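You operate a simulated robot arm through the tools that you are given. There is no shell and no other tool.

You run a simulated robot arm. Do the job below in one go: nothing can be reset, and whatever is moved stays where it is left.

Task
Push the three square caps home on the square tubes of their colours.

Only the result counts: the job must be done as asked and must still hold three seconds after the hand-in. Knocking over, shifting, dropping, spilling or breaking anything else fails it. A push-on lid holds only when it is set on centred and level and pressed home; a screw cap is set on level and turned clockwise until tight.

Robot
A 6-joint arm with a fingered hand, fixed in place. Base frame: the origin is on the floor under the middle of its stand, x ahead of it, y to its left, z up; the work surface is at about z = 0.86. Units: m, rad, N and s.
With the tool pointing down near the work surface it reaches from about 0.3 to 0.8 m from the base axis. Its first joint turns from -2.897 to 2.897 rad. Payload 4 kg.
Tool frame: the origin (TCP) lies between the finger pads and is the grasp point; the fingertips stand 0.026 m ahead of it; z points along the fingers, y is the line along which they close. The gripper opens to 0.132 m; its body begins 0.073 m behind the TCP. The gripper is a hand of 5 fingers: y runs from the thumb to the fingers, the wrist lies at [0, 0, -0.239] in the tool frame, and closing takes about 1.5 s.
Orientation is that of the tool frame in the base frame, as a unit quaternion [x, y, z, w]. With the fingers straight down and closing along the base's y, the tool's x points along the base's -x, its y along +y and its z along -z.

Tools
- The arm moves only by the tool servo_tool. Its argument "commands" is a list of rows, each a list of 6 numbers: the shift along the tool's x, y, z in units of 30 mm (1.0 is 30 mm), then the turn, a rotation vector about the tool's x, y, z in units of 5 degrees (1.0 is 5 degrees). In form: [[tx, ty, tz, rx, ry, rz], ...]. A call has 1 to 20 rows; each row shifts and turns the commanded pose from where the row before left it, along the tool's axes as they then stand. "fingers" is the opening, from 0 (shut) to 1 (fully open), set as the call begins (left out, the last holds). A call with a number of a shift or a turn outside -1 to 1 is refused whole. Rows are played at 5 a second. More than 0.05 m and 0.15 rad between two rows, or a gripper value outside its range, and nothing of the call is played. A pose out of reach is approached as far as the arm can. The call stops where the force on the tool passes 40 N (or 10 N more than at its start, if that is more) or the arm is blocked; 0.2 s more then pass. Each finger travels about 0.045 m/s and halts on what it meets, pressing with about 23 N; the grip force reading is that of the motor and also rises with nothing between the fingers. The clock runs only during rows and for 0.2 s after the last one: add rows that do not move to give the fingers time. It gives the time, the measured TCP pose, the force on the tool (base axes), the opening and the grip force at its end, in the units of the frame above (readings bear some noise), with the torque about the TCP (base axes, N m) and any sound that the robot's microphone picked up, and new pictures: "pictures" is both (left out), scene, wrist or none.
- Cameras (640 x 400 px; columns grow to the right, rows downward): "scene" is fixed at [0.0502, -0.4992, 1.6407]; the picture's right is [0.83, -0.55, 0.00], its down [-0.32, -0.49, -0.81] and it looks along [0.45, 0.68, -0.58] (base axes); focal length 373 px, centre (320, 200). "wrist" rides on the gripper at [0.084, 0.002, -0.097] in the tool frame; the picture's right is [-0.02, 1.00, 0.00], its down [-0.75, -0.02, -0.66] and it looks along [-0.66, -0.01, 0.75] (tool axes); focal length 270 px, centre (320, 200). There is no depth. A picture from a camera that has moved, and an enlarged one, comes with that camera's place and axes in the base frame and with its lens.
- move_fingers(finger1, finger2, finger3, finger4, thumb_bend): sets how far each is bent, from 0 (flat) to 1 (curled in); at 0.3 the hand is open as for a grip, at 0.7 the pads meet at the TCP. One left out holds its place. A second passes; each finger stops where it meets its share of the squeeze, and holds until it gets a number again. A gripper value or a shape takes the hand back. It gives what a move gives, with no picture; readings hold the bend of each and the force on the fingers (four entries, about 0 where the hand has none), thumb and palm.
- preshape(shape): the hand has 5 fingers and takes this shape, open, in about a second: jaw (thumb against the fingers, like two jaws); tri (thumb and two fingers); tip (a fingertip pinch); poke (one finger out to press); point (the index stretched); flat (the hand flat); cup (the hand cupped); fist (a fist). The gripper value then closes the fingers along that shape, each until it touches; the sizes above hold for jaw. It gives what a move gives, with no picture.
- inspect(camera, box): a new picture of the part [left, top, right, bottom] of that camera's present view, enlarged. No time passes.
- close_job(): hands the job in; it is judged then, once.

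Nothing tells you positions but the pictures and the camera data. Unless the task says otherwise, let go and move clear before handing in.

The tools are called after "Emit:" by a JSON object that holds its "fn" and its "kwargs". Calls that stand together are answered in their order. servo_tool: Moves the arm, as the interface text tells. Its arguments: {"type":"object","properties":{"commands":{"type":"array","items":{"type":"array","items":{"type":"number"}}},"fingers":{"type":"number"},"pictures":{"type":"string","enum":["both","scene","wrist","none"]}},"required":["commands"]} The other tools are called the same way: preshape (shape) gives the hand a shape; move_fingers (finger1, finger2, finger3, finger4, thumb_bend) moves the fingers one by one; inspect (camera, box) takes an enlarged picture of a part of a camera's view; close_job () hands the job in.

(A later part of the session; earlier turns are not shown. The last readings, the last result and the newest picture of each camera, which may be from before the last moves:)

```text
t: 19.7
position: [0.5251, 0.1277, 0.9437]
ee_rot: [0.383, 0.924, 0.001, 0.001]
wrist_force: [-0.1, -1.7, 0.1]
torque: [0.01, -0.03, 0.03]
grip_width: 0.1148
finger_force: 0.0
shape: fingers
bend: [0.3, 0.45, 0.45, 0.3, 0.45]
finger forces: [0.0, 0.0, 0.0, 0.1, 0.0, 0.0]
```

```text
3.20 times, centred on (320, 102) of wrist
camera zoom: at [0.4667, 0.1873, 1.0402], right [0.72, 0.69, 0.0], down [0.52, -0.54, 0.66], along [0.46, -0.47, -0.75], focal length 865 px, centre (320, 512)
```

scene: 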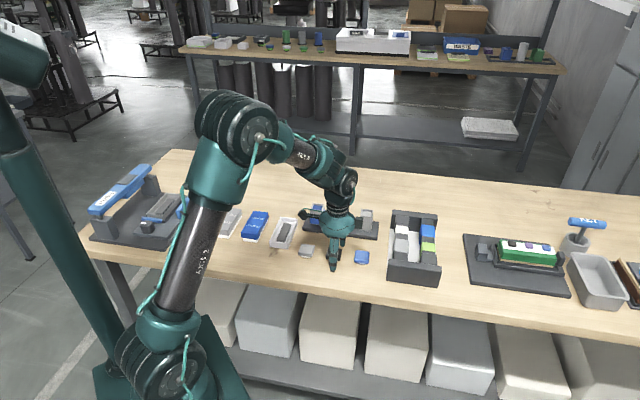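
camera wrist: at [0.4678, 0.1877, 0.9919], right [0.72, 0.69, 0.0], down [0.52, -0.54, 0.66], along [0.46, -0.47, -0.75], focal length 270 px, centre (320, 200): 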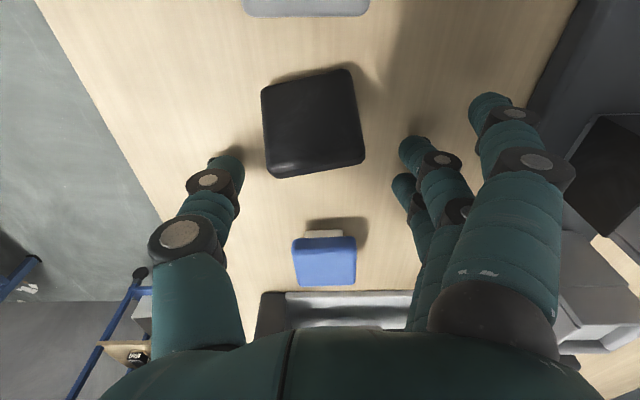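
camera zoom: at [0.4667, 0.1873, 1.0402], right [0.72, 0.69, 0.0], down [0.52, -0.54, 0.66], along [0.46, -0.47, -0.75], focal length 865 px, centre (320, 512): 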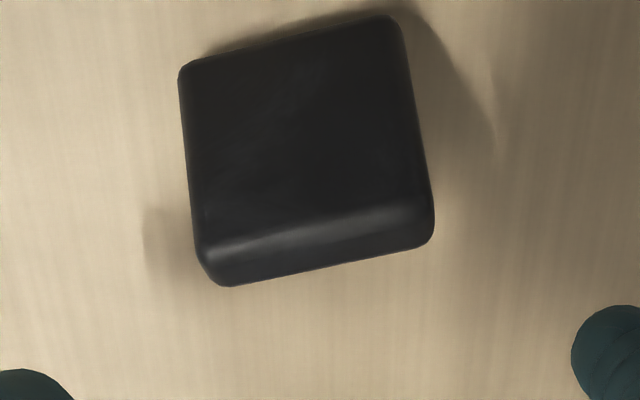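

The tilt is about 45°, with the raised edge near tool x ≈ +0.02. I'll pinch the fingers and look at where the tips are before pressing.

Emit:
{"fn": "move_fingers", "kwargs": {"finger2": 0.68, "finger3": 0.68, "thumb_bend": 0.68}}

Emit:
{"fn": "servo_tool", "kwargs": {"commands": [[0.2, 0, 0, 0, 0, 0], [0, 0, 0, 0, 0, 0]], "pictures": "wrist"}}

Emit:
{"fn": "inspect", "kwargs": {"camera": "scene", "box": [300, 220, 370, 275]}}

```text
t: 20.7
position: [0.5257, 0.1259, 0.9434]
ee_rot: [0.382, 0.924, 0.001, 0.001]
wrist_force: [0.1, 0.2, 0.0]
torque: [0.04, 0.03, -0.04]
grip_width: 0.0798
finger_force: 0.0
shape: fingers
bend: [0.3, 0.68, 0.68, 0.3, 0.68]
finger forces: [0.1, 0.0, 0.1, 0.0, 0.0, 0.0]
```

```text
t: 21.3
position: [0.5208, 0.1308, 0.9449]
ee_rot: [0.383, 0.924, 0.001, 0.001]
wrist_force: [-0.4, 0.2, 0.1]
torque: [-0.03, -0.02, 0.01]
grip_width: 0.0795
finger_force: 0.0
shape: fingers
bend: [0.3, 0.68, 0.68, 0.3, 0.68]
finger forces: [0.0, 0.1, 0.1, 0.0, 0.0, 0.1]
camera wrist: at [0.462, 0.1911, 1.0405], right [0.72, 0.69, 0.0], down [0.52, -0.54, 0.66], along [0.46, -0.47, -0.75], focal length 270 px, centre (320, 200)
```

wrist: 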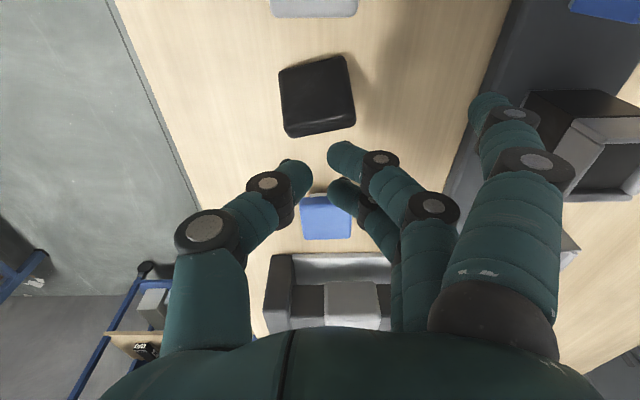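

```text
7.27 times, centred on (335, 248) of scene
camera zoom: at [0.0502, -0.4992, 1.6407], right [0.83, -0.55, 0.0], down [-0.32, -0.49, -0.81], along [0.45, 0.68, -0.58], focal length 2715 px, centre (211, -146)
```

zoom: 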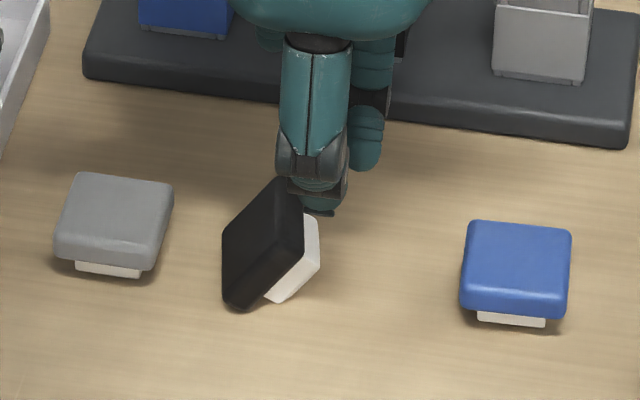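

The pinched tips sit just beyond the raised edge, on the correct side of the pivot. I'll press down slowly to tip the cap flat.

Emit:
{"fn": "servo_tool", "kwargs": {"commands": [[0, 0, 0.2, 0, 0, 0], [0, 0, 0.2, 0, 0, 0], [0, 0, 0.2, 0, 0, 0], [0, 0, 0.2, 0, 0, 0], [0, 0, 0.2, 0, 0, 0], [0, 0, 0.1, 0, 0, 0], [0, 0, 0, 0, 0, 0]], "pictures": "wrist"}}

Emit:
{"fn": "inspect", "kwargs": {"camera": "scene", "box": [300, 220, 370, 275]}}

```text
t: 22.9
position: [0.5228, 0.1305, 0.9099]
ee_rot: [0.382, 0.924, 0.002, 0.002]
wrist_force: [-0.2, -0.2, -0.1]
torque: [-0.01, -0.01, 0.03]
grip_width: 0.0797
finger_force: 0.0
shape: fingers
bend: [0.3, 0.68, 0.68, 0.3, 0.68]
finger forces: [0.0, 0.0, 0.0, 0.0, 0.0, 0.1]
camera wrist: at [0.4628, 0.1907, 1.007], right [0.72, 0.69, 0.0], down [0.52, -0.54, 0.66], along [0.46, -0.47, -0.75], focal length 270 px, centre (320, 200)
```

wrist: 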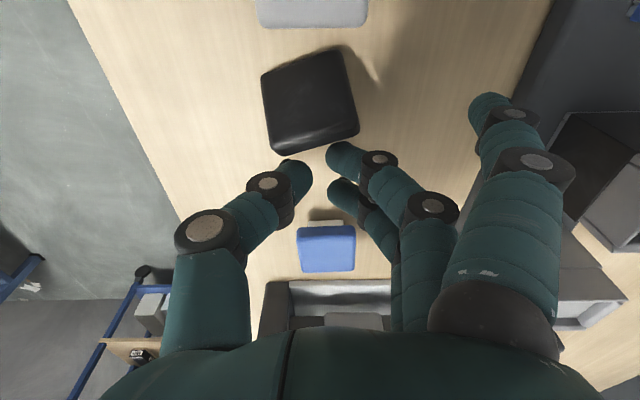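

```text
7.27 times, centred on (335, 248) of scene
camera zoom: at [0.0502, -0.4992, 1.6407], right [0.83, -0.55, 0.0], down [-0.32, -0.49, -0.81], along [0.45, 0.68, -0.58], focal length 2715 px, centre (211, -146)
```

zoom: 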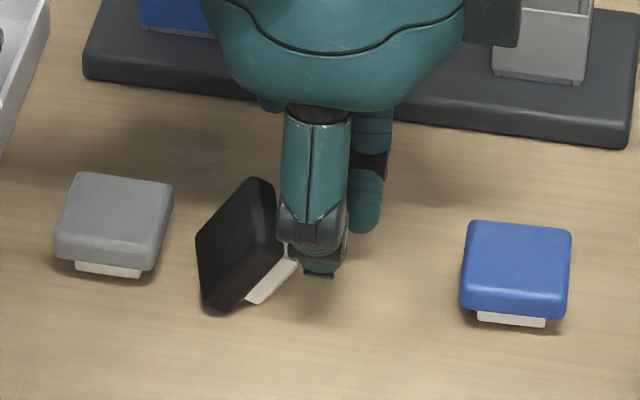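

The tips slid past on the wrong side and only nudged the cap. I'll come from the opposite side instead and push the top of the leaning face over, starting by moving the tips above and behind it.

Emit:
{"fn": "servo_tool", "kwargs": {"commands": [[0, 0, -0.6, 0, 0, 0], [0, 0, -0.6, 0, 0, 0], [0.72, -0.09, 0, 0, 0, 0], [0.72, -0.09, 0, 0, 0, 0], [0.72, -0.09, 0, 0, 0, 0], [0, 0, 0.4, 0, 0, 0], [0, 0, 0.4, 0, 0, 0], [0, 0, 0, 0, 0, 0]], "pictures": "wrist"}}

Emit:
{"fn": "inspect", "kwargs": {"camera": "scene", "box": [290, 220, 360, 275]}}

```text
t: 24.7
position: [0.472, 0.1718, 0.9242]
ee_rot: [0.383, 0.924, 0.001, 0.0]
wrist_force: [0.1, -1.1, -0.2]
torque: [0.0, 0.01, -0.03]
grip_width: 0.0798
finger_force: 0.0
shape: fingers
bend: [0.3, 0.68, 0.68, 0.3, 0.68]
finger forces: [0.0, 0.1, 0.0, 0.0, 0.0, 0.0]
camera wrist: at [0.4134, 0.2322, 1.0199], right [0.72, 0.69, 0.0], down [0.52, -0.54, 0.66], along [0.46, -0.47, -0.75], focal length 270 px, centre (320, 200)
```

wrist: 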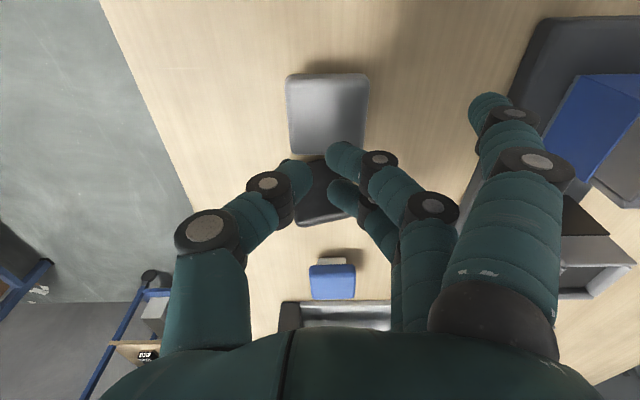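

```text
7.27 times, centred on (325, 248) of scene
camera zoom: at [0.0502, -0.4992, 1.6407], right [0.83, -0.55, 0.0], down [-0.32, -0.49, -0.81], along [0.45, 0.68, -0.58], focal length 2715 px, centre (284, -146)
```

zoom: 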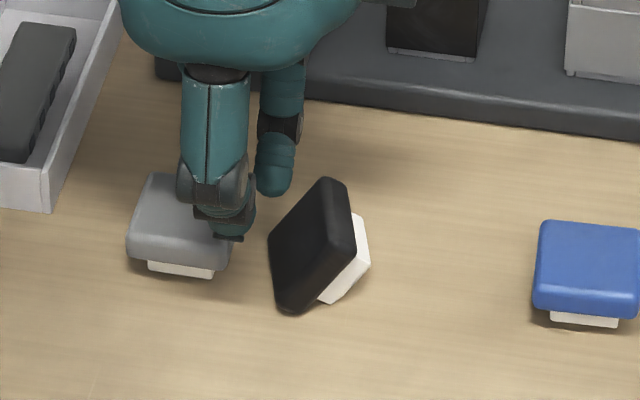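

The tips are now behind the leaning cap, above the grey one. I'll drop a few millimetres and push toward +e1 to tip it flat.

Emit:
{"fn": "servo_tool", "kwargs": {"commands": [[0, 0, 0.22, 0, 0, 0], [-0.2, 0, 0, 0, 0, 0], [-0.2, 0, 0, 0, 0, 0], [-0.2, 0, 0, 0, 0, 0], [-0.2, 0, 0, 0, 0, 0], [-0.2, 0, 0, 0, 0, 0], [0, 0, 0, 0, 0, 0]], "pictures": "wrist"}}

Emit:
{"fn": "inspect", "kwargs": {"camera": "scene", "box": [290, 220, 360, 275]}}

```text
t: 26.3
position: [0.4941, 0.1514, 0.9148]
ee_rot: [0.382, 0.924, 0.001, 0.002]
wrist_force: [-0.5, 0.9, 3.4]
torque: [-0.03, -0.03, 0.03]
grip_width: 0.0793
finger_force: 2.1
shape: fingers
bend: [0.3, 0.68, 0.7, 0.3, 0.68]
finger forces: [0.0, 0.1, 3.7, 0.1, 0.7, 0.0]
camera wrist: at [0.4341, 0.2102, 1.0121], right [0.72, 0.69, 0.0], down [0.52, -0.54, 0.66], along [0.46, -0.47, -0.75], focal length 270 px, centre (320, 200)
```

wrist: 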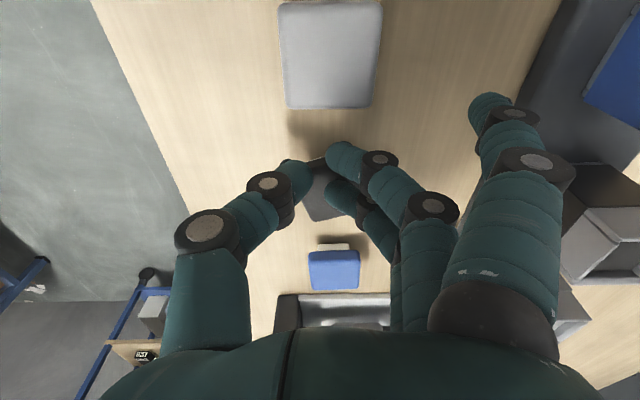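

```text
7.27 times, centred on (325, 248) of scene
camera zoom: at [0.0502, -0.4992, 1.6407], right [0.83, -0.55, 0.0], down [-0.32, -0.49, -0.81], along [0.45, 0.68, -0.58], focal length 2715 px, centre (284, -146)
```

zoom: 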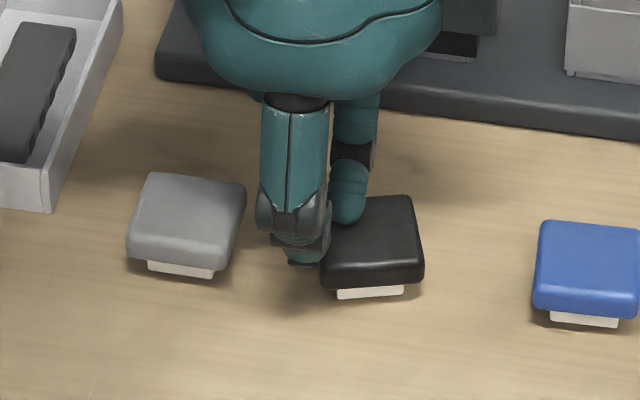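

The black cap is flat again. I'll lift clear, open the fingers, and measure it again for a grip about 5 mm higher.

Emit:
{"fn": "servo_tool", "kwargs": {"commands": [[0, 0, -0.7, 0, 0, 0], [0, 0, -0.7, 0, 0, 0], [0, 0, -0.6, 0, 0, 0], [-0.3, 0.27, 0, 0, 0, 0], [0, 0, 0, 0, 0, 0]], "pictures": "none"}}

Emit:
{"fn": "move_fingers", "kwargs": {"finger2": 0.45, "finger3": 0.45, "thumb_bend": 0.45}}

Emit:
{"fn": "inspect", "kwargs": {"camera": "wrist", "box": [220, 60, 420, 185]}}

Emit:
{"fn": "inspect", "kwargs": {"camera": "scene", "box": [320, 240, 360, 268]}}

```text
t: 27.5
position: [0.5043, 0.1498, 0.9777]
ee_rot: [0.382, 0.924, 0.001, 0.001]
wrist_force: [-0.5, -1.0, -0.7]
torque: [0.01, -0.02, 0.0]
grip_width: 0.0794
finger_force: 0.0
shape: fingers
bend: [0.3, 0.68, 0.68, 0.3, 0.68]
finger forces: [0.0, 0.1, 0.0, 0.0, 0.0, 0.1]
```

```text
t: 28.5
position: [0.5028, 0.149, 0.9776]
ee_rot: [0.382, 0.924, 0.001, 0.002]
wrist_force: [0.1, -0.3, -0.4]
torque: [-0.03, 0.0, -0.01]
grip_width: 0.115
finger_force: 0.0
shape: fingers
bend: [0.3, 0.45, 0.45, 0.3, 0.45]
finger forces: [0.0, 0.0, 0.0, 0.1, 0.1, 0.0]
```

```text
3.20 times, centred on (320, 122) of wrist
camera zoom: at [0.4445, 0.21, 1.0733], right [0.72, 0.69, 0.0], down [0.52, -0.54, 0.66], along [0.46, -0.47, -0.75], focal length 865 px, centre (320, 448)
```

zoom: 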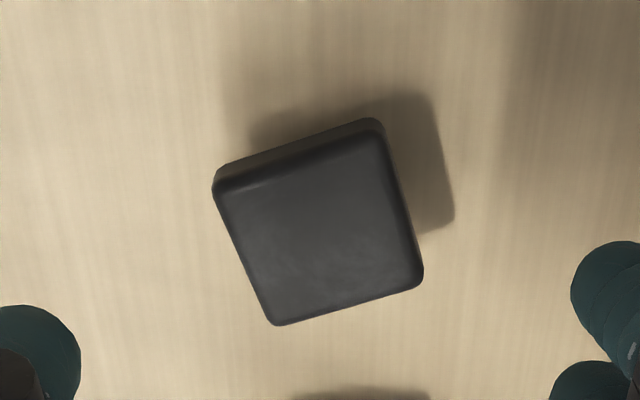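

```text
14.29 times, centred on (340, 254) of scene
camera zoom: at [0.0502, -0.4992, 1.6407], right [0.83, -0.55, 0.0], down [-0.32, -0.49, -0.81], along [0.45, 0.68, -0.58], focal length 5332 px, centre (34, -571)
```

zoom: 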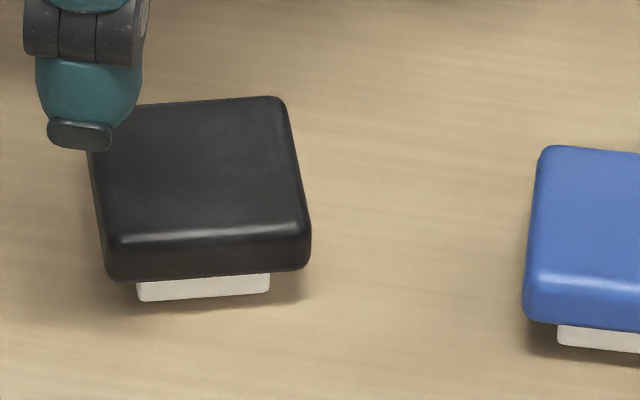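

The black cap is yawed about 16.6° relative to the hand, centred at tool (-0.016, +0.002). I'll turn the hand to match it and centre over it.

Emit:
{"fn": "servo_tool", "kwargs": {"commands": [[0, 0, 0, 0, 0, -0.83], [0, 0, 0, 0, 0, -0.83], [0, 0, 0, 0, 0, -0.83], [0, 0, 0, 0, 0, -0.83], [-0.643, -0.087, 0.5, 0, 0, 0], [0, 0, 0.8, 0, 0, 0], [0, 0, 0.5, 0, 0, 0], [0, 0, 0, 0, 0, 0]], "pictures": "none"}}

Emit:
{"fn": "inspect", "kwargs": {"camera": "wrist", "box": [200, 90, 440, 240]}}

```text
t: 30.3
position: [0.5201, 0.1389, 0.9223]
ee_rot: [0.245, 0.97, 0.002, 0.002]
wrist_force: [0.2, -0.2, -0.3]
torque: [0.0, 0.01, 0.02]
grip_width: 0.1148
finger_force: 0.1
shape: fingers
bend: [0.3, 0.45, 0.45, 0.3, 0.45]
finger forces: [0.1, 0.0, 0.1, 0.1, 0.0, 0.0]
```

```text
2.67 times, centred on (320, 165) of wrist
camera zoom: at [0.4461, 0.1791, 1.0184], right [0.49, 0.87, 0.0], down [0.65, -0.37, 0.66], along [0.58, -0.32, -0.75], focal length 721 px, centre (320, 293)
```

zoom: 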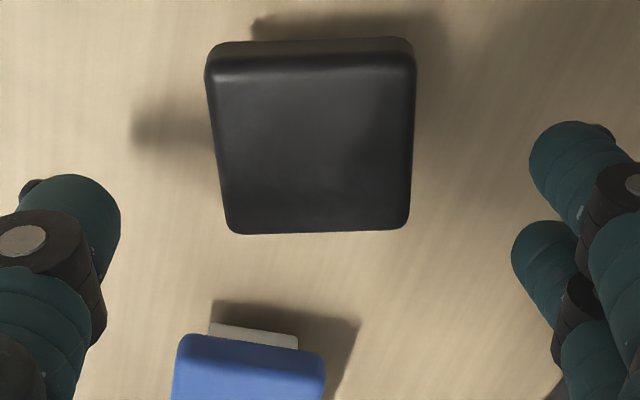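

The cap is now centred and square under the hand. I'll descend to TCP z ≈ 0.8995 and set the two fingers as a fence before bringing in the thumb.

Emit:
{"fn": "servo_tool", "kwargs": {"commands": [[0, 0, 0.3, 0, 0, 0], [0, 0, 0.3, 0, 0, 0], [0, 0, 0.15, 0, 0, 0], [0, 0, 0, 0, 0, 0]], "pictures": "none"}}

Emit:
{"fn": "move_fingers", "kwargs": {"finger2": 0.565, "finger3": 0.565, "thumb_bend": 0.54}}

Emit:
{"fn": "inspect", "kwargs": {"camera": "wrist", "box": [200, 90, 440, 240]}}

Emit:
{"fn": "inspect", "kwargs": {"camera": "scene", "box": [310, 230, 370, 275]}}

```text
t: 31.3
position: [0.5201, 0.1377, 0.9005]
ee_rot: [0.245, 0.97, 0.002, 0.002]
wrist_force: [0.7, 0.4, -0.2]
torque: [0.01, 0.04, 0.0]
grip_width: 0.1149
finger_force: 0.0
shape: fingers
bend: [0.3, 0.45, 0.45, 0.3, 0.45]
finger forces: [0.1, 0.1, 0.0, 0.0, 0.1, 0.0]
```

```text
t: 32.3
position: [0.5205, 0.1382, 0.9007]
ee_rot: [0.246, 0.969, 0.001, 0.002]
wrist_force: [-0.6, 0.4, 0.4]
torque: [-0.04, -0.01, -0.01]
grip_width: 0.1009
finger_force: 0.1
shape: fingers
bend: [0.3, 0.56, 0.56, 0.3, 0.54]
finger forces: [0.1, 0.1, 0.1, 0.0, 0.0, 0.0]
```

```text
2.67 times, centred on (320, 165) of wrist
camera zoom: at [0.4465, 0.1786, 0.9964], right [0.49, 0.87, 0.0], down [0.65, -0.37, 0.66], along [0.58, -0.32, -0.75], focal length 721 px, centre (320, 293)
```

zoom: 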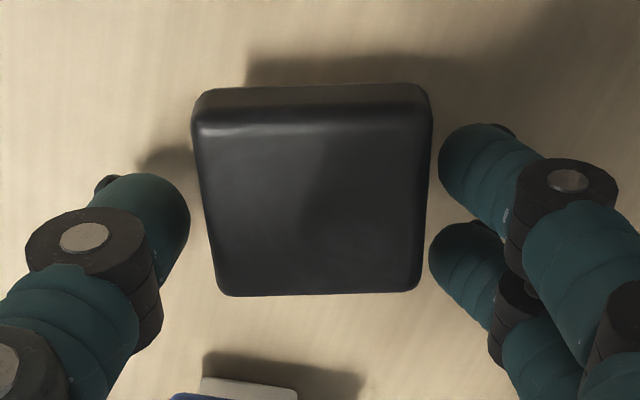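

```text
8.89 times, centred on (340, 252) of scene
camera zoom: at [0.0502, -0.4992, 1.6407], right [0.83, -0.55, 0.0], down [-0.32, -0.49, -0.81], along [0.45, 0.68, -0.58], focal length 3318 px, centre (142, -267)
```

zoom: 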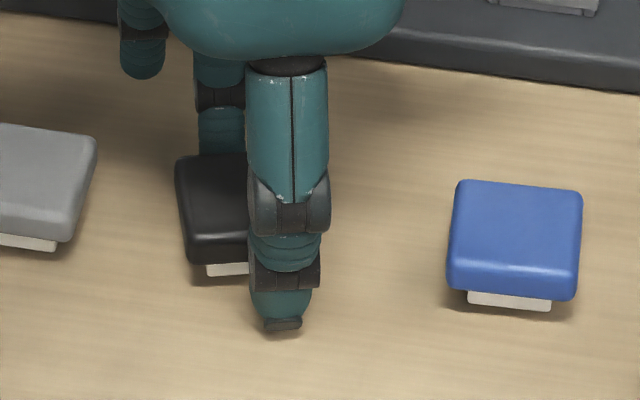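

The fingers and thumb centre at about x = 0, so I'll shift 3 mm. Then I'll close the thumb so it presses the cap flat against the two-finger fence.

Emit:
{"fn": "servo_tool", "kwargs": {"commands": [[0.11, 0, 0, 0, 0, 0], [0, 0, 0, 0, 0, 0]], "pictures": "none"}}

Emit:
{"fn": "move_fingers", "kwargs": {"thumb_bend": 0.6}}

Emit:
{"fn": "inspect", "kwargs": {"camera": "wrist", "box": [200, 90, 440, 240]}}

Emit:
{"fn": "inspect", "kwargs": {"camera": "scene", "box": [310, 230, 370, 275]}}

```text
t: 32.9
position: [0.5174, 0.1407, 0.8992]
ee_rot: [0.246, 0.969, 0.001, 0.002]
wrist_force: [-0.2, -0.4, 1.1]
torque: [-0.02, 0.0, 0.01]
grip_width: 0.101
finger_force: 0.0
shape: fingers
bend: [0.3, 0.56, 0.56, 0.3, 0.54]
finger forces: [0.0, 0.0, 0.0, 0.0, 0.0, 0.0]
```

```text
t: 33.9
position: [0.5167, 0.1393, 0.9001]
ee_rot: [0.245, 0.969, 0.001, 0.002]
wrist_force: [-0.4, 0.4, 0.8]
torque: [0.01, -0.01, -0.03]
grip_width: 0.0925
finger_force: 0.8
shape: fingers
bend: [0.3, 0.56, 0.56, 0.3, 0.59]
finger forces: [0.1, 0.4, 0.5, 0.0, 0.8, 0.0]
```

```text
2.67 times, centred on (320, 165) of wrist
camera zoom: at [0.4428, 0.1808, 0.9958], right [0.49, 0.87, 0.0], down [0.65, -0.37, 0.66], along [0.58, -0.32, -0.75], focal length 721 px, centre (320, 293)
```

zoom: 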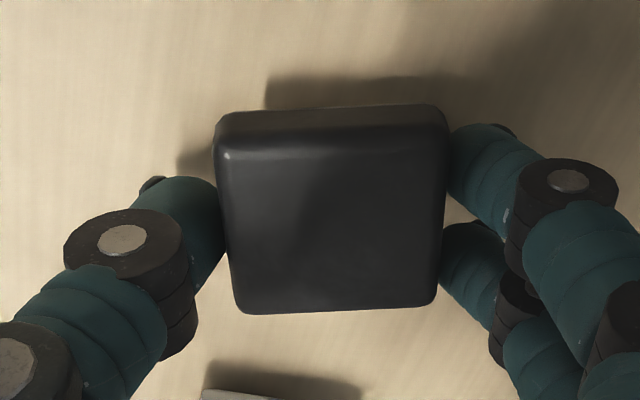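

```text
8.89 times, centred on (340, 252) of scene
camera zoom: at [0.0502, -0.4992, 1.6407], right [0.83, -0.55, 0.0], down [-0.32, -0.49, -0.81], along [0.45, 0.68, -0.58], focal length 3318 px, centre (142, -267)
```

zoom: 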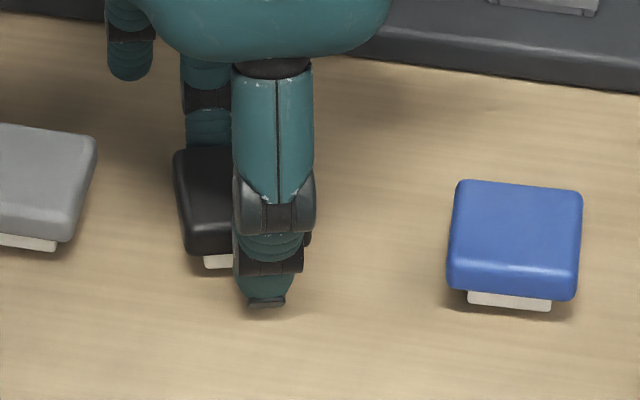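

All three digits touch the cap evenly and it is square. I'll tighten gradually and check the balance.

Emit:
{"fn": "move_fingers", "kwargs": {"finger2": 0.585, "finger3": 0.585, "thumb_bend": 0.615}}

Emit:
{"fn": "inspect", "kwargs": {"camera": "wrist", "box": [200, 90, 440, 240]}}

Emit:
{"fn": "inspect", "kwargs": {"camera": "scene", "box": [310, 230, 370, 275]}}

```text
t: 34.9
position: [0.5178, 0.14, 0.8998]
ee_rot: [0.245, 0.969, 0.0, 0.001]
wrist_force: [-1.3, 0.5, -0.8]
torque: [0.03, 0.03, 0.0]
grip_width: 0.0925
finger_force: 2.5
shape: fingers
bend: [0.3, 0.56, 0.56, 0.3, 0.6]
finger forces: [0.0, 1.2, 1.1, 0.0, 2.2, 0.0]
```

```text
2.67 times, centred on (320, 165) of wrist
camera zoom: at [0.4428, 0.1808, 0.9958], right [0.49, 0.87, 0.0], down [0.65, -0.37, 0.66], along [0.58, -0.32, -0.75], focal length 721 px, centre (320, 293)
```

zoom: 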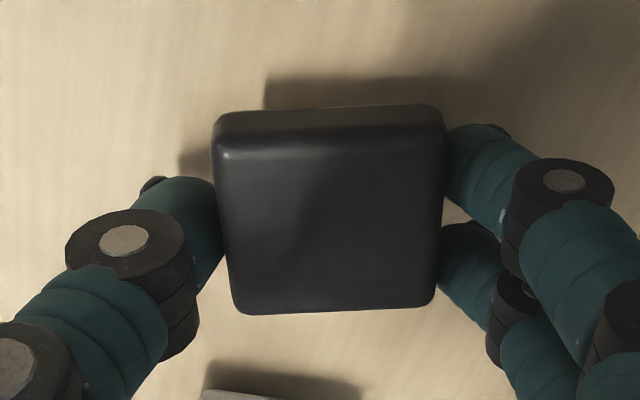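

```text
8.89 times, centred on (340, 252) of scene
camera zoom: at [0.0502, -0.4992, 1.6407], right [0.83, -0.55, 0.0], down [-0.32, -0.49, -0.81], along [0.45, 0.68, -0.58], focal length 3318 px, centre (142, -267)
```

zoom: 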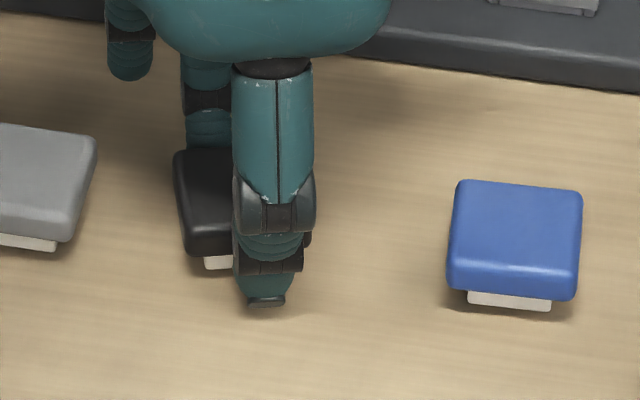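

The grip is balanced and the cap hasn't moved. I'll tighten further in the same proportion.

Emit:
{"fn": "move_fingers", "kwargs": {"finger2": 0.63, "finger3": 0.63, "thumb_bend": 0.66}}

Emit:
{"fn": "inspect", "kwargs": {"camera": "wrist", "box": [200, 90, 440, 240]}}

Emit:
{"fn": "inspect", "kwargs": {"camera": "scene", "box": [310, 230, 370, 275]}}

```text
t: 35.9
position: [0.5171, 0.14, 0.8993]
ee_rot: [0.245, 0.97, 0.002, 0.003]
wrist_force: [0.0, 0.4, 0.4]
torque: [0.0, 0.01, -0.03]
grip_width: 0.0918
finger_force: 8.3
shape: fingers
bend: [0.3, 0.57, 0.57, 0.3, 0.62]
finger forces: [0.0, 4.2, 4.3, 0.0, 8.5, 0.0]
```

```text
2.67 times, centred on (320, 165) of wrist
camera zoom: at [0.4428, 0.1808, 0.9958], right [0.49, 0.87, 0.0], down [0.65, -0.37, 0.66], along [0.58, -0.32, -0.75], focal length 721 px, centre (320, 293)
```

zoom: 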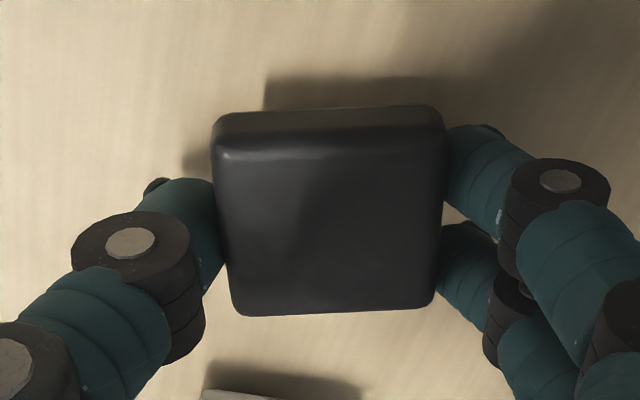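

```text
8.89 times, centred on (340, 252) of scene
camera zoom: at [0.0502, -0.4992, 1.6407], right [0.83, -0.55, 0.0], down [-0.32, -0.49, -0.81], along [0.45, 0.68, -0.58], focal length 3318 px, centre (142, -267)
```

zoom: 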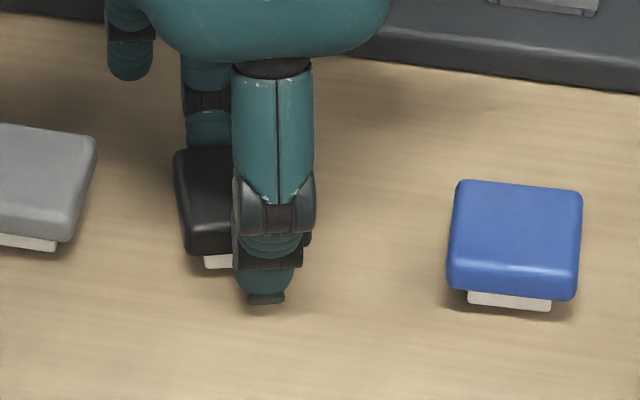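

The forces are balanced at about 4.2, 4.3 and 8.5 N and the cap is level. I'll lift slowly and check that it comes with the hand.

Emit:
{"fn": "servo_tool", "kwargs": {"commands": [[0, 0, -0.2, 0, 0, 0], [0, 0, -0.3, 0, 0, 0], [0, 0, -0.5, 0, 0, 0], [0, 0, -0.5, 0, 0, 0], [0, 0, 0, 0, 0, 0]], "pictures": "wrist"}}

Emit:
{"fn": "inspect", "kwargs": {"camera": "wrist", "box": [200, 90, 440, 240]}}

Emit:
{"fn": "inspect", "kwargs": {"camera": "scene", "box": [310, 215, 370, 260]}}

```text
t: 37.1
position: [0.5173, 0.1416, 0.9439]
ee_rot: [0.244, 0.97, 0.002, 0.002]
wrist_force: [0.0, -0.4, -0.3]
torque: [-0.02, 0.0, 0.02]
grip_width: 0.0918
finger_force: 8.7
shape: fingers
bend: [0.3, 0.57, 0.57, 0.3, 0.62]
finger forces: [0.1, 4.2, 4.4, 0.0, 8.5, 0.0]
camera wrist: at [0.4427, 0.1823, 1.0396], right [0.49, 0.87, 0.0], down [0.65, -0.37, 0.66], along [0.58, -0.32, -0.75], focal length 270 px, centre (320, 200)
```

wrist: 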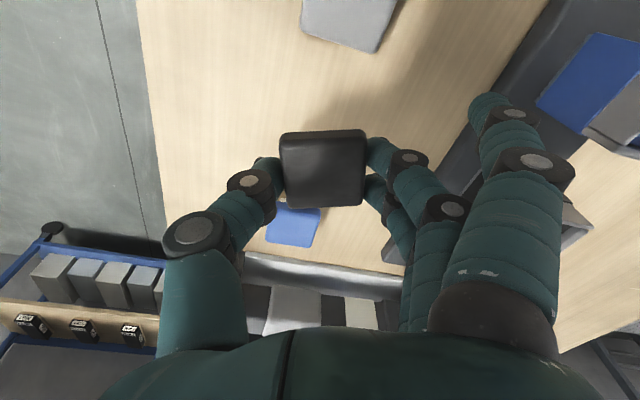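

```text
2.67 times, centred on (320, 165) of wrist
camera zoom: at [0.4427, 0.1823, 1.0396], right [0.49, 0.87, 0.0], down [0.65, -0.37, 0.66], along [0.58, -0.32, -0.75], focal length 721 px, centre (320, 293)
```

zoom: 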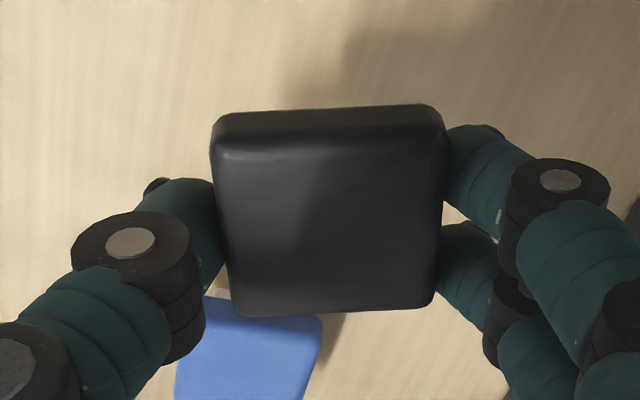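

```text
8.89 times, centred on (340, 238) of scene
camera zoom: at [0.0502, -0.4992, 1.6407], right [0.83, -0.55, 0.0], down [-0.32, -0.49, -0.81], along [0.45, 0.68, -0.58], focal length 3318 px, centre (142, -133)
```

zoom: 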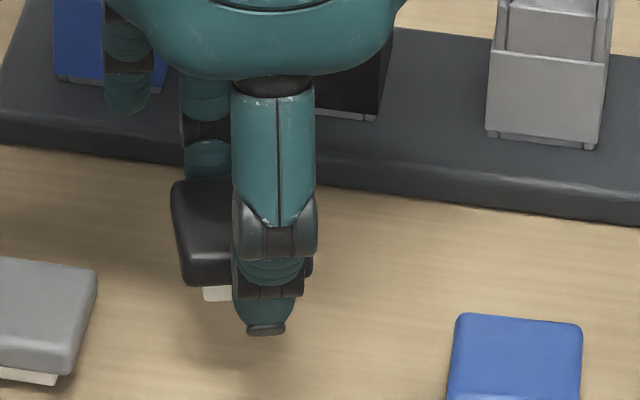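

The cap is held level, with its centre at about tool (-0.001, +0.003). I'll lift higher, turn back 16.6° and move toward the black tube, stopping slightly short so the tube stays visible.

Emit:
{"fn": "servo_tool", "kwargs": {"commands": [[0, 0, -0.92, 0, 0, 0], [0, 0, -0.92, 0, 0, 0], [0, 0, 0, 0, 0, 0.83], [0, 0, 0, 0, 0, 0.83], [0, 0, 0, 0, 0, 0.83], [0, 0, 0, 0, 0, 0.83], [0.25, 0.94, 0, 0, 0, 0], [0.25, 0.94, 0, 0, 0, 0], [0.25, 0.94, 0, 0, 0, 0], [0.25, 0.94, 0, 0, 0, 0], [0.25, 0.94, 0, 0, 0, 0], [0, 0, 0, 0, 0, 0]]}}

Emit:
{"fn": "inspect", "kwargs": {"camera": "wrist", "box": [220, 100, 420, 270]}}

```text
t: 39.7
position: [0.5896, 0.2663, 0.9992]
ee_rot: [0.382, 0.924, 0.002, 0.001]
wrist_force: [0.1, -0.5, -1.4]
torque: [-0.04, -0.02, -0.03]
grip_width: 0.0917
finger_force: 8.8
shape: fingers
bend: [0.3, 0.57, 0.57, 0.3, 0.62]
finger forces: [0.0, 4.2, 4.4, 0.1, 8.6, 0.0]
camera wrist: at [0.5309, 0.3273, 1.0957], right [0.72, 0.69, 0.0], down [0.52, -0.54, 0.66], along [0.46, -0.47, -0.75], focal length 270 px, centre (320, 200)
```

scene: 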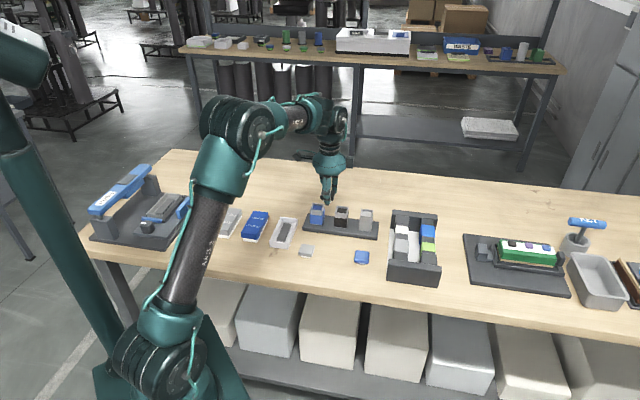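
wrist: 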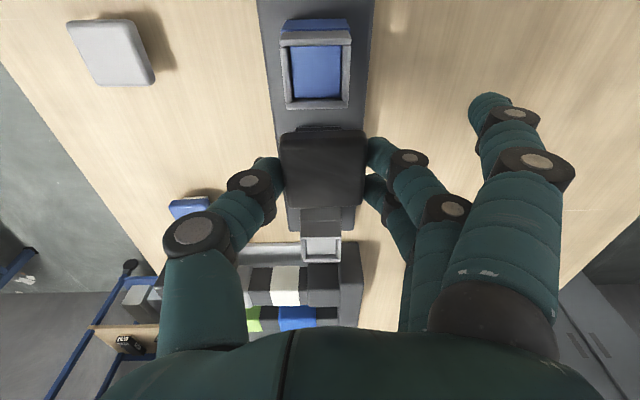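

```text
2.35 times, centred on (320, 185) of wrist
camera zoom: at [0.5309, 0.3273, 1.0957], right [0.72, 0.69, 0.0], down [0.52, -0.54, 0.66], along [0.46, -0.47, -0.75], focal length 636 px, centre (320, 235)
```

zoom: 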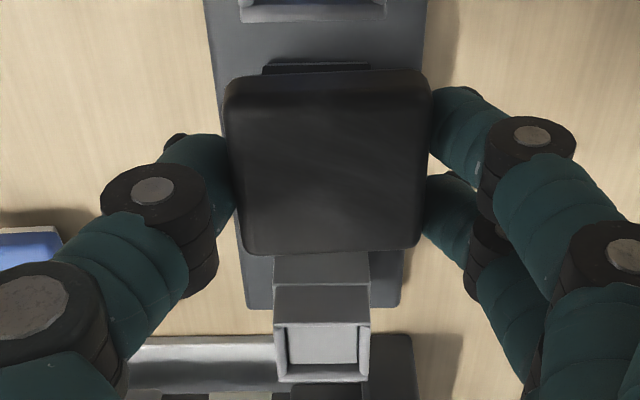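

The cap hides the black tube, but the blue and grey tubes on both sides are visible, and the black one should be midway. I'll zoom in on both.

Emit:
{"fn": "inspect", "kwargs": {"camera": "wrist", "box": [250, 10, 390, 120]}}

Emit:
{"fn": "inspect", "kwargs": {"camera": "wrist", "box": [280, 200, 360, 270]}}

Emit:
{"fn": "inspect", "kwargs": {"camera": "scene", "box": [295, 170, 385, 240]}}

```text
3.64 times, centred on (320, 65) of wrist
camera zoom: at [0.5309, 0.3273, 1.0957], right [0.72, 0.69, 0.0], down [0.52, -0.54, 0.66], along [0.46, -0.47, -0.75], focal length 983 px, centre (320, 691)
```

zoom: 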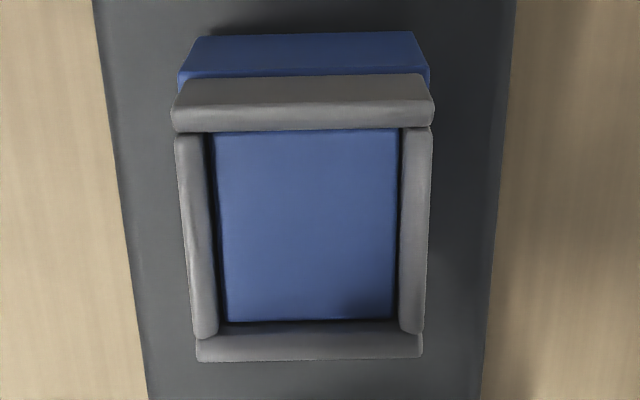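

```text
5.71 times, centred on (320, 235) of wrist
camera zoom: at [0.5309, 0.3273, 1.0957], right [0.72, 0.69, 0.0], down [0.52, -0.54, 0.66], along [0.46, -0.47, -0.75], focal length 1544 px, centre (320, 0)
```

zoom: 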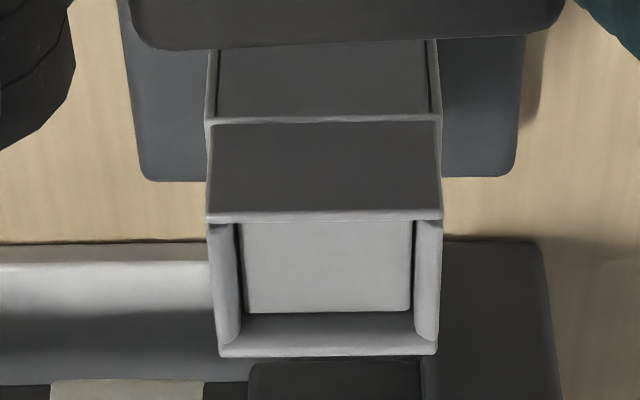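

```text
5.71 times, centred on (340, 205) of scene
camera zoom: at [0.0502, -0.4992, 1.6407], right [0.83, -0.55, 0.0], down [-0.32, -0.49, -0.81], along [0.45, 0.68, -0.58], focal length 2133 px, centre (206, 171)
```

zoom: 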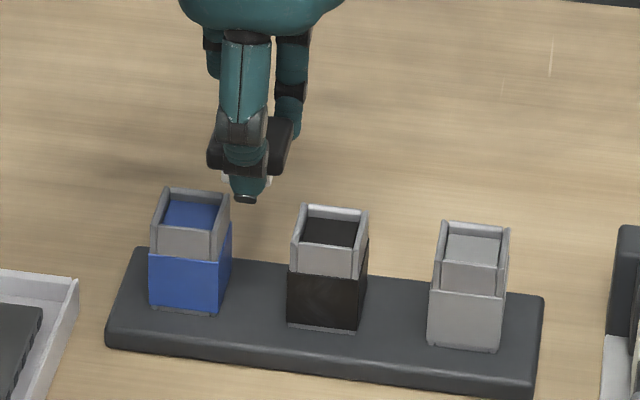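

I need an exact rim width and height for the tubes, so I'll take high-zoom pictures with the scene camera.

Emit:
{"fn": "inspect", "kwargs": {"camera": "scene", "box": [306, 196, 336, 222]}}

Emit:
{"fn": "inspect", "kwargs": {"camera": "scene", "box": [332, 198, 362, 224]}}

Emit:
{"fn": "inspect", "kwargs": {"camera": "scene", "box": [350, 244, 376, 268]}}

Emit:
{"fn": "inspect", "kwargs": {"camera": "scene", "box": [320, 180, 345, 202]}}

```text
15.38 times, centred on (321, 209) of scene
camera zoom: at [0.0502, -0.4992, 1.6407], right [0.83, -0.55, 0.0], down [-0.32, -0.49, -0.81], along [0.45, 0.68, -0.58], focal length 5743 px, centre (305, 62)
```

zoom: 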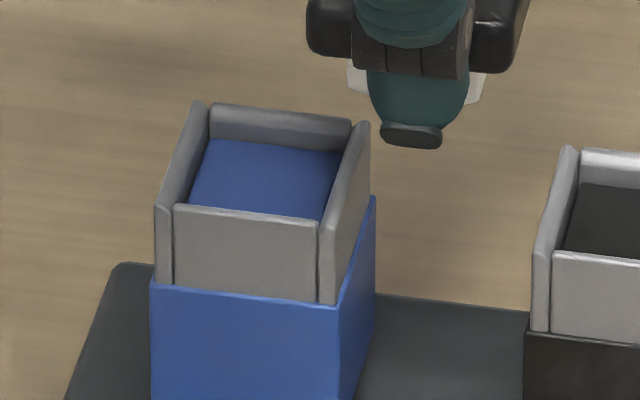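

```text
15.38 times, centred on (347, 211) of scene
camera zoom: at [0.0502, -0.4992, 1.6407], right [0.83, -0.55, 0.0], down [-0.32, -0.49, -0.81], along [0.45, 0.68, -0.58], focal length 5743 px, centre (-95, 31)
```

zoom: 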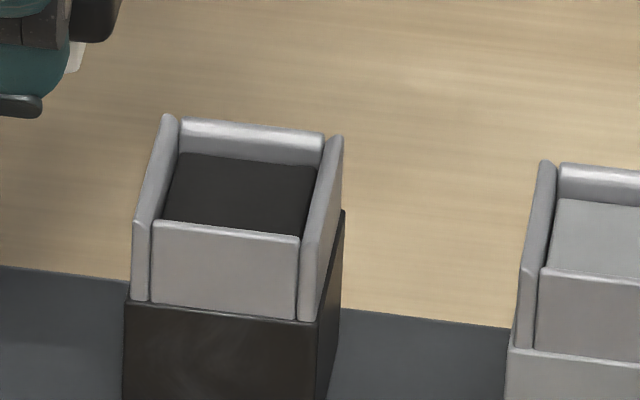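

```text
16.00 times, centred on (363, 256) of scene
camera zoom: at [0.0502, -0.4992, 1.6407], right [0.83, -0.55, 0.0], down [-0.32, -0.49, -0.81], along [0.45, 0.68, -0.58], focal length 5972 px, centre (-368, -696)
```

zoom: 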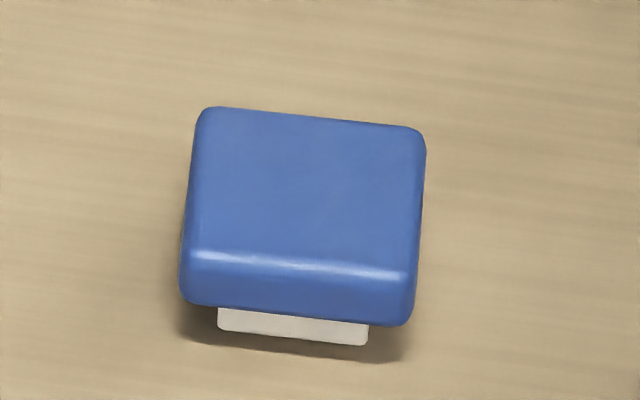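

```text
16.00 times, centred on (332, 191) of scene
camera zoom: at [0.0502, -0.4992, 1.6407], right [0.83, -0.55, 0.0], down [-0.32, -0.49, -0.81], along [0.45, 0.68, -0.58], focal length 5972 px, centre (120, 344)
```

zoom: 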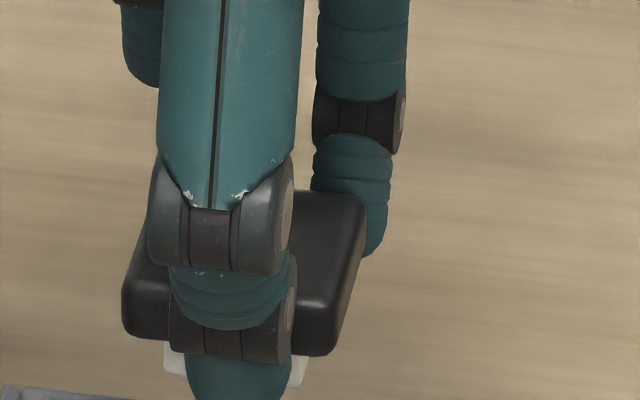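

The neck is about 38 mm with a 30 mm bore, the plug is about 28 mm, and the rim is near z = 0.932. By back-projection the black tube is at about tool (-0.0456, -0.0004). I'll measure the held cap precisely before moving over it.

Emit:
{"fn": "inspect", "kwargs": {"camera": "wrist", "box": [250, 110, 394, 220]}}

```text
3.64 times, centred on (322, 165) of wrist
camera zoom: at [0.5309, 0.3273, 1.0957], right [0.72, 0.69, 0.0], down [0.52, -0.54, 0.66], along [0.46, -0.47, -0.75], focal length 983 px, centre (313, 327)
```

zoom: 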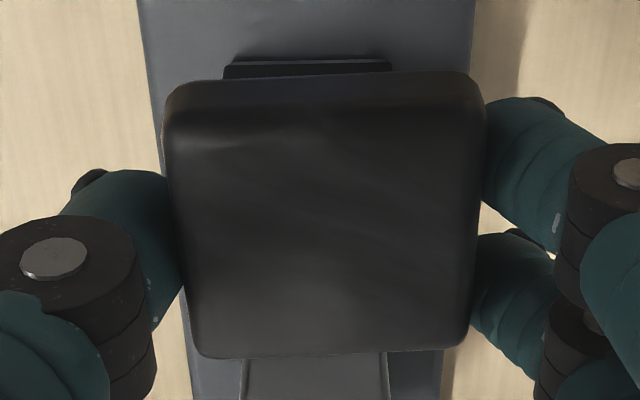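

The held cap is yawed about +1.6° and offset (-0.8, +3) mm. I'll correct the yaw, shift over the black tube, and come down to about 10 mm above the rim to check.

Emit:
{"fn": "servo_tool", "kwargs": {"commands": [[0, 0, 0, 0, 0, 0.33], [-0.5, -0.024, 0, 0, 0, 0], [-0.5, -0.024, 0, 0, 0, 0], [-0.5, -0.024, 0, 0, 0, 0], [0, 0, 0.3, 0, 0, 0], [0, 0, 0.3, 0, 0, 0], [0, 0, 0, 0, 0, 0]], "pictures": "wrist"}}

Emit:
{"fn": "inspect", "kwargs": {"camera": "wrist", "box": [250, 80, 394, 220]}}

Emit:
{"fn": "inspect", "kwargs": {"camera": "scene", "box": [320, 185, 365, 225]}}

```text
t: 41.3
position: [0.6189, 0.2316, 0.9814]
ee_rot: [0.396, 0.918, 0.001, 0.001]
wrist_force: [0.1, -0.7, -0.5]
torque: [0.01, 0.0, 0.02]
grip_width: 0.0917
finger_force: 8.3
shape: fingers
bend: [0.3, 0.57, 0.57, 0.3, 0.62]
finger forces: [0.1, 4.2, 4.3, 0.0, 8.4, 0.1]
camera wrist: at [0.562, 0.2932, 1.0784], right [0.74, 0.67, 0.0], down [0.5, -0.56, 0.66], along [0.44, -0.49, -0.75], focal length 270 px, centre (320, 200)
```

wrist: 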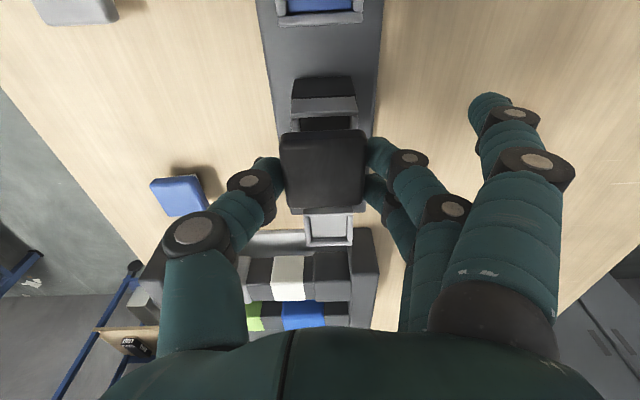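

```text
2.86 times, centred on (322, 150) of wrist
camera zoom: at [0.562, 0.2932, 1.0784], right [0.74, 0.67, 0.0], down [0.5, -0.56, 0.66], along [0.44, -0.49, -0.75], focal length 772 px, centre (314, 343)
```

zoom: 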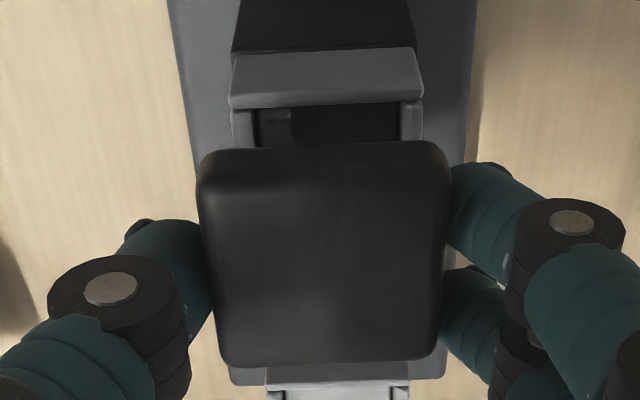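

```text
10.00 times, centred on (342, 205) of scene
camera zoom: at [0.0502, -0.4992, 1.6407], right [0.83, -0.55, 0.0], down [-0.32, -0.49, -0.81], along [0.45, 0.68, -0.58], focal length 3733 px, centre (95, 150)
```

zoom: 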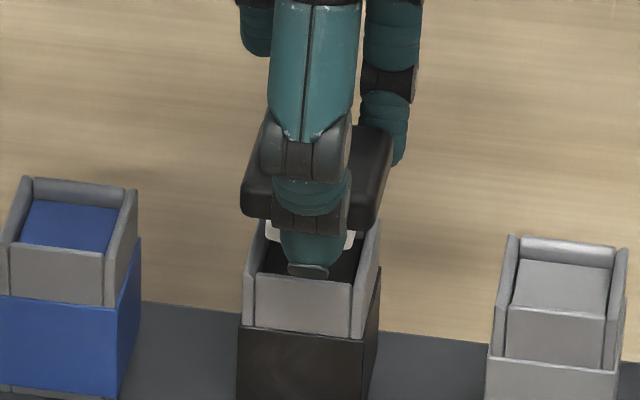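

The cap is above the black tube. I'll zoom in on the tube's near rim and the cap to check the fine alignment.

Emit:
{"fn": "inspect", "kwargs": {"camera": "wrist", "box": [280, 80, 370, 145]}}

Emit:
{"fn": "inspect", "kwargs": {"camera": "wrist", "box": [270, 125, 375, 215]}}

Emit:
{"fn": "inspect", "kwargs": {"camera": "wrist", "box": [290, 200, 370, 255]}}

Emit:
{"fn": "inspect", "kwargs": {"camera": "scene", "box": [332, 194, 356, 214]}}

```text
6.15 times, centred on (325, 112) of wrist
camera zoom: at [0.562, 0.2932, 1.0784], right [0.74, 0.67, 0.0], down [0.5, -0.56, 0.66], along [0.44, -0.49, -0.75], focal length 1663 px, centre (289, 738)
```

zoom: 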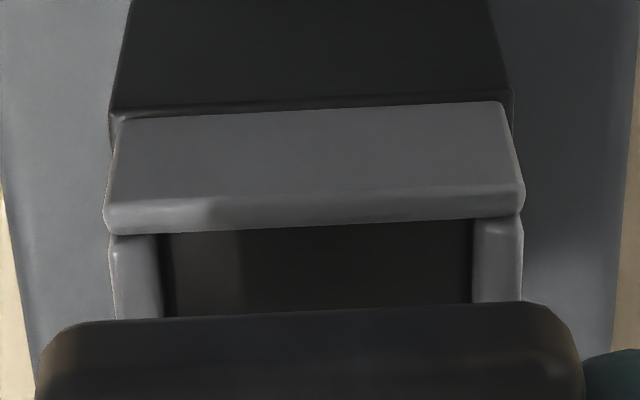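

```text
4.44 times, centred on (322, 170) of wrist
camera zoom: at [0.562, 0.2932, 1.0784], right [0.74, 0.67, 0.0], down [0.5, -0.56, 0.66], along [0.44, -0.49, -0.75], focal length 1201 px, centre (309, 333)
```

zoom: 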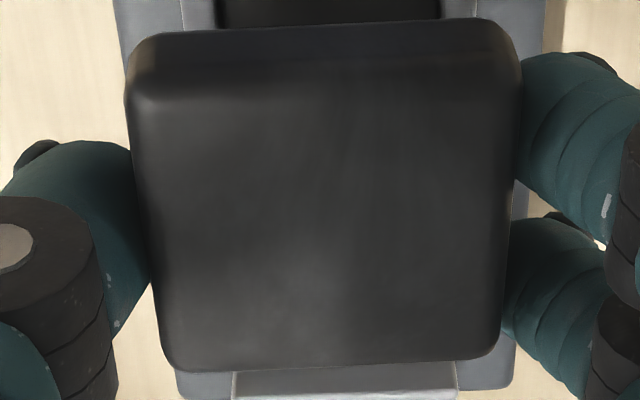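

```text
7.27 times, centred on (330, 228) of wrist
camera zoom: at [0.562, 0.2932, 1.0784], right [0.74, 0.67, 0.0], down [0.5, -0.56, 0.66], along [0.44, -0.49, -0.75], focal length 1966 px, centre (247, 0)
```

zoom: 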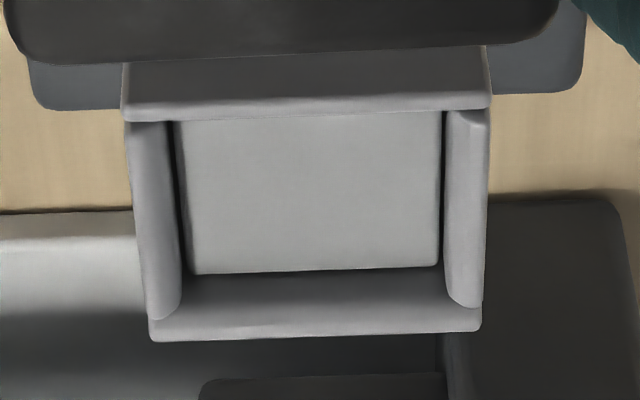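

```text
16.00 times, centred on (344, 204) of scene
camera zoom: at [0.0502, -0.4992, 1.6407], right [0.83, -0.55, 0.0], down [-0.32, -0.49, -0.81], along [0.45, 0.68, -0.58], focal length 5972 px, centre (-64, 136)
```

zoom: 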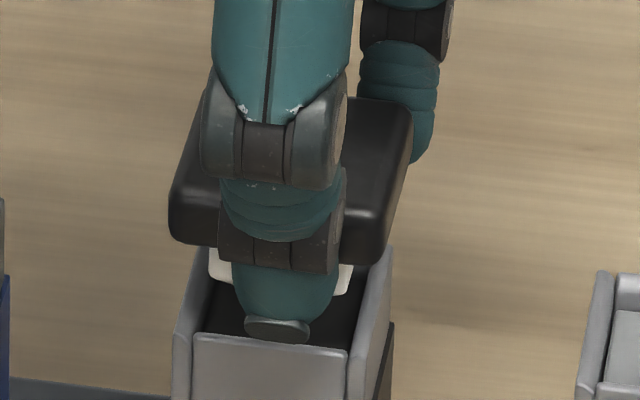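

By the wrist camera the tube centre is about (2, 4) mm and the cap centre about (-1.5, 3) mm; the scene camera agrees in direction. I'll take a closer scene view to fix the amount.

Emit:
{"fn": "inspect", "kwargs": {"camera": "scene", "box": [334, 198, 354, 214]}}

Emit:
{"fn": "inspect", "kwargs": {"camera": "scene", "box": [328, 190, 360, 225]}}

```text
16.00 times, centred on (344, 206) of scene
camera zoom: at [0.0502, -0.4992, 1.6407], right [0.83, -0.55, 0.0], down [-0.32, -0.49, -0.81], along [0.45, 0.68, -0.58], focal length 5972 px, centre (-64, 104)
```

zoom: 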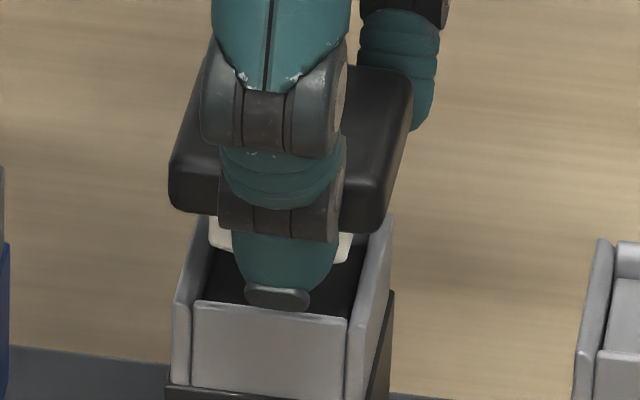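

```text
11.43 times, centred on (344, 208) of scene
camera zoom: at [0.0502, -0.4992, 1.6407], right [0.83, -0.55, 0.0], down [-0.32, -0.49, -0.81], along [0.45, 0.68, -0.58], focal length 4266 px, centre (46, 114)
```

zoom: 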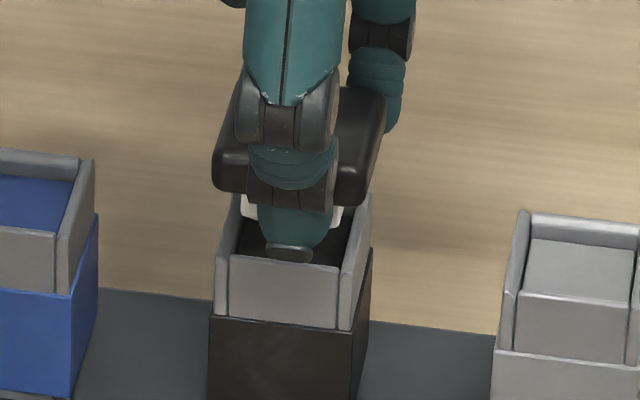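

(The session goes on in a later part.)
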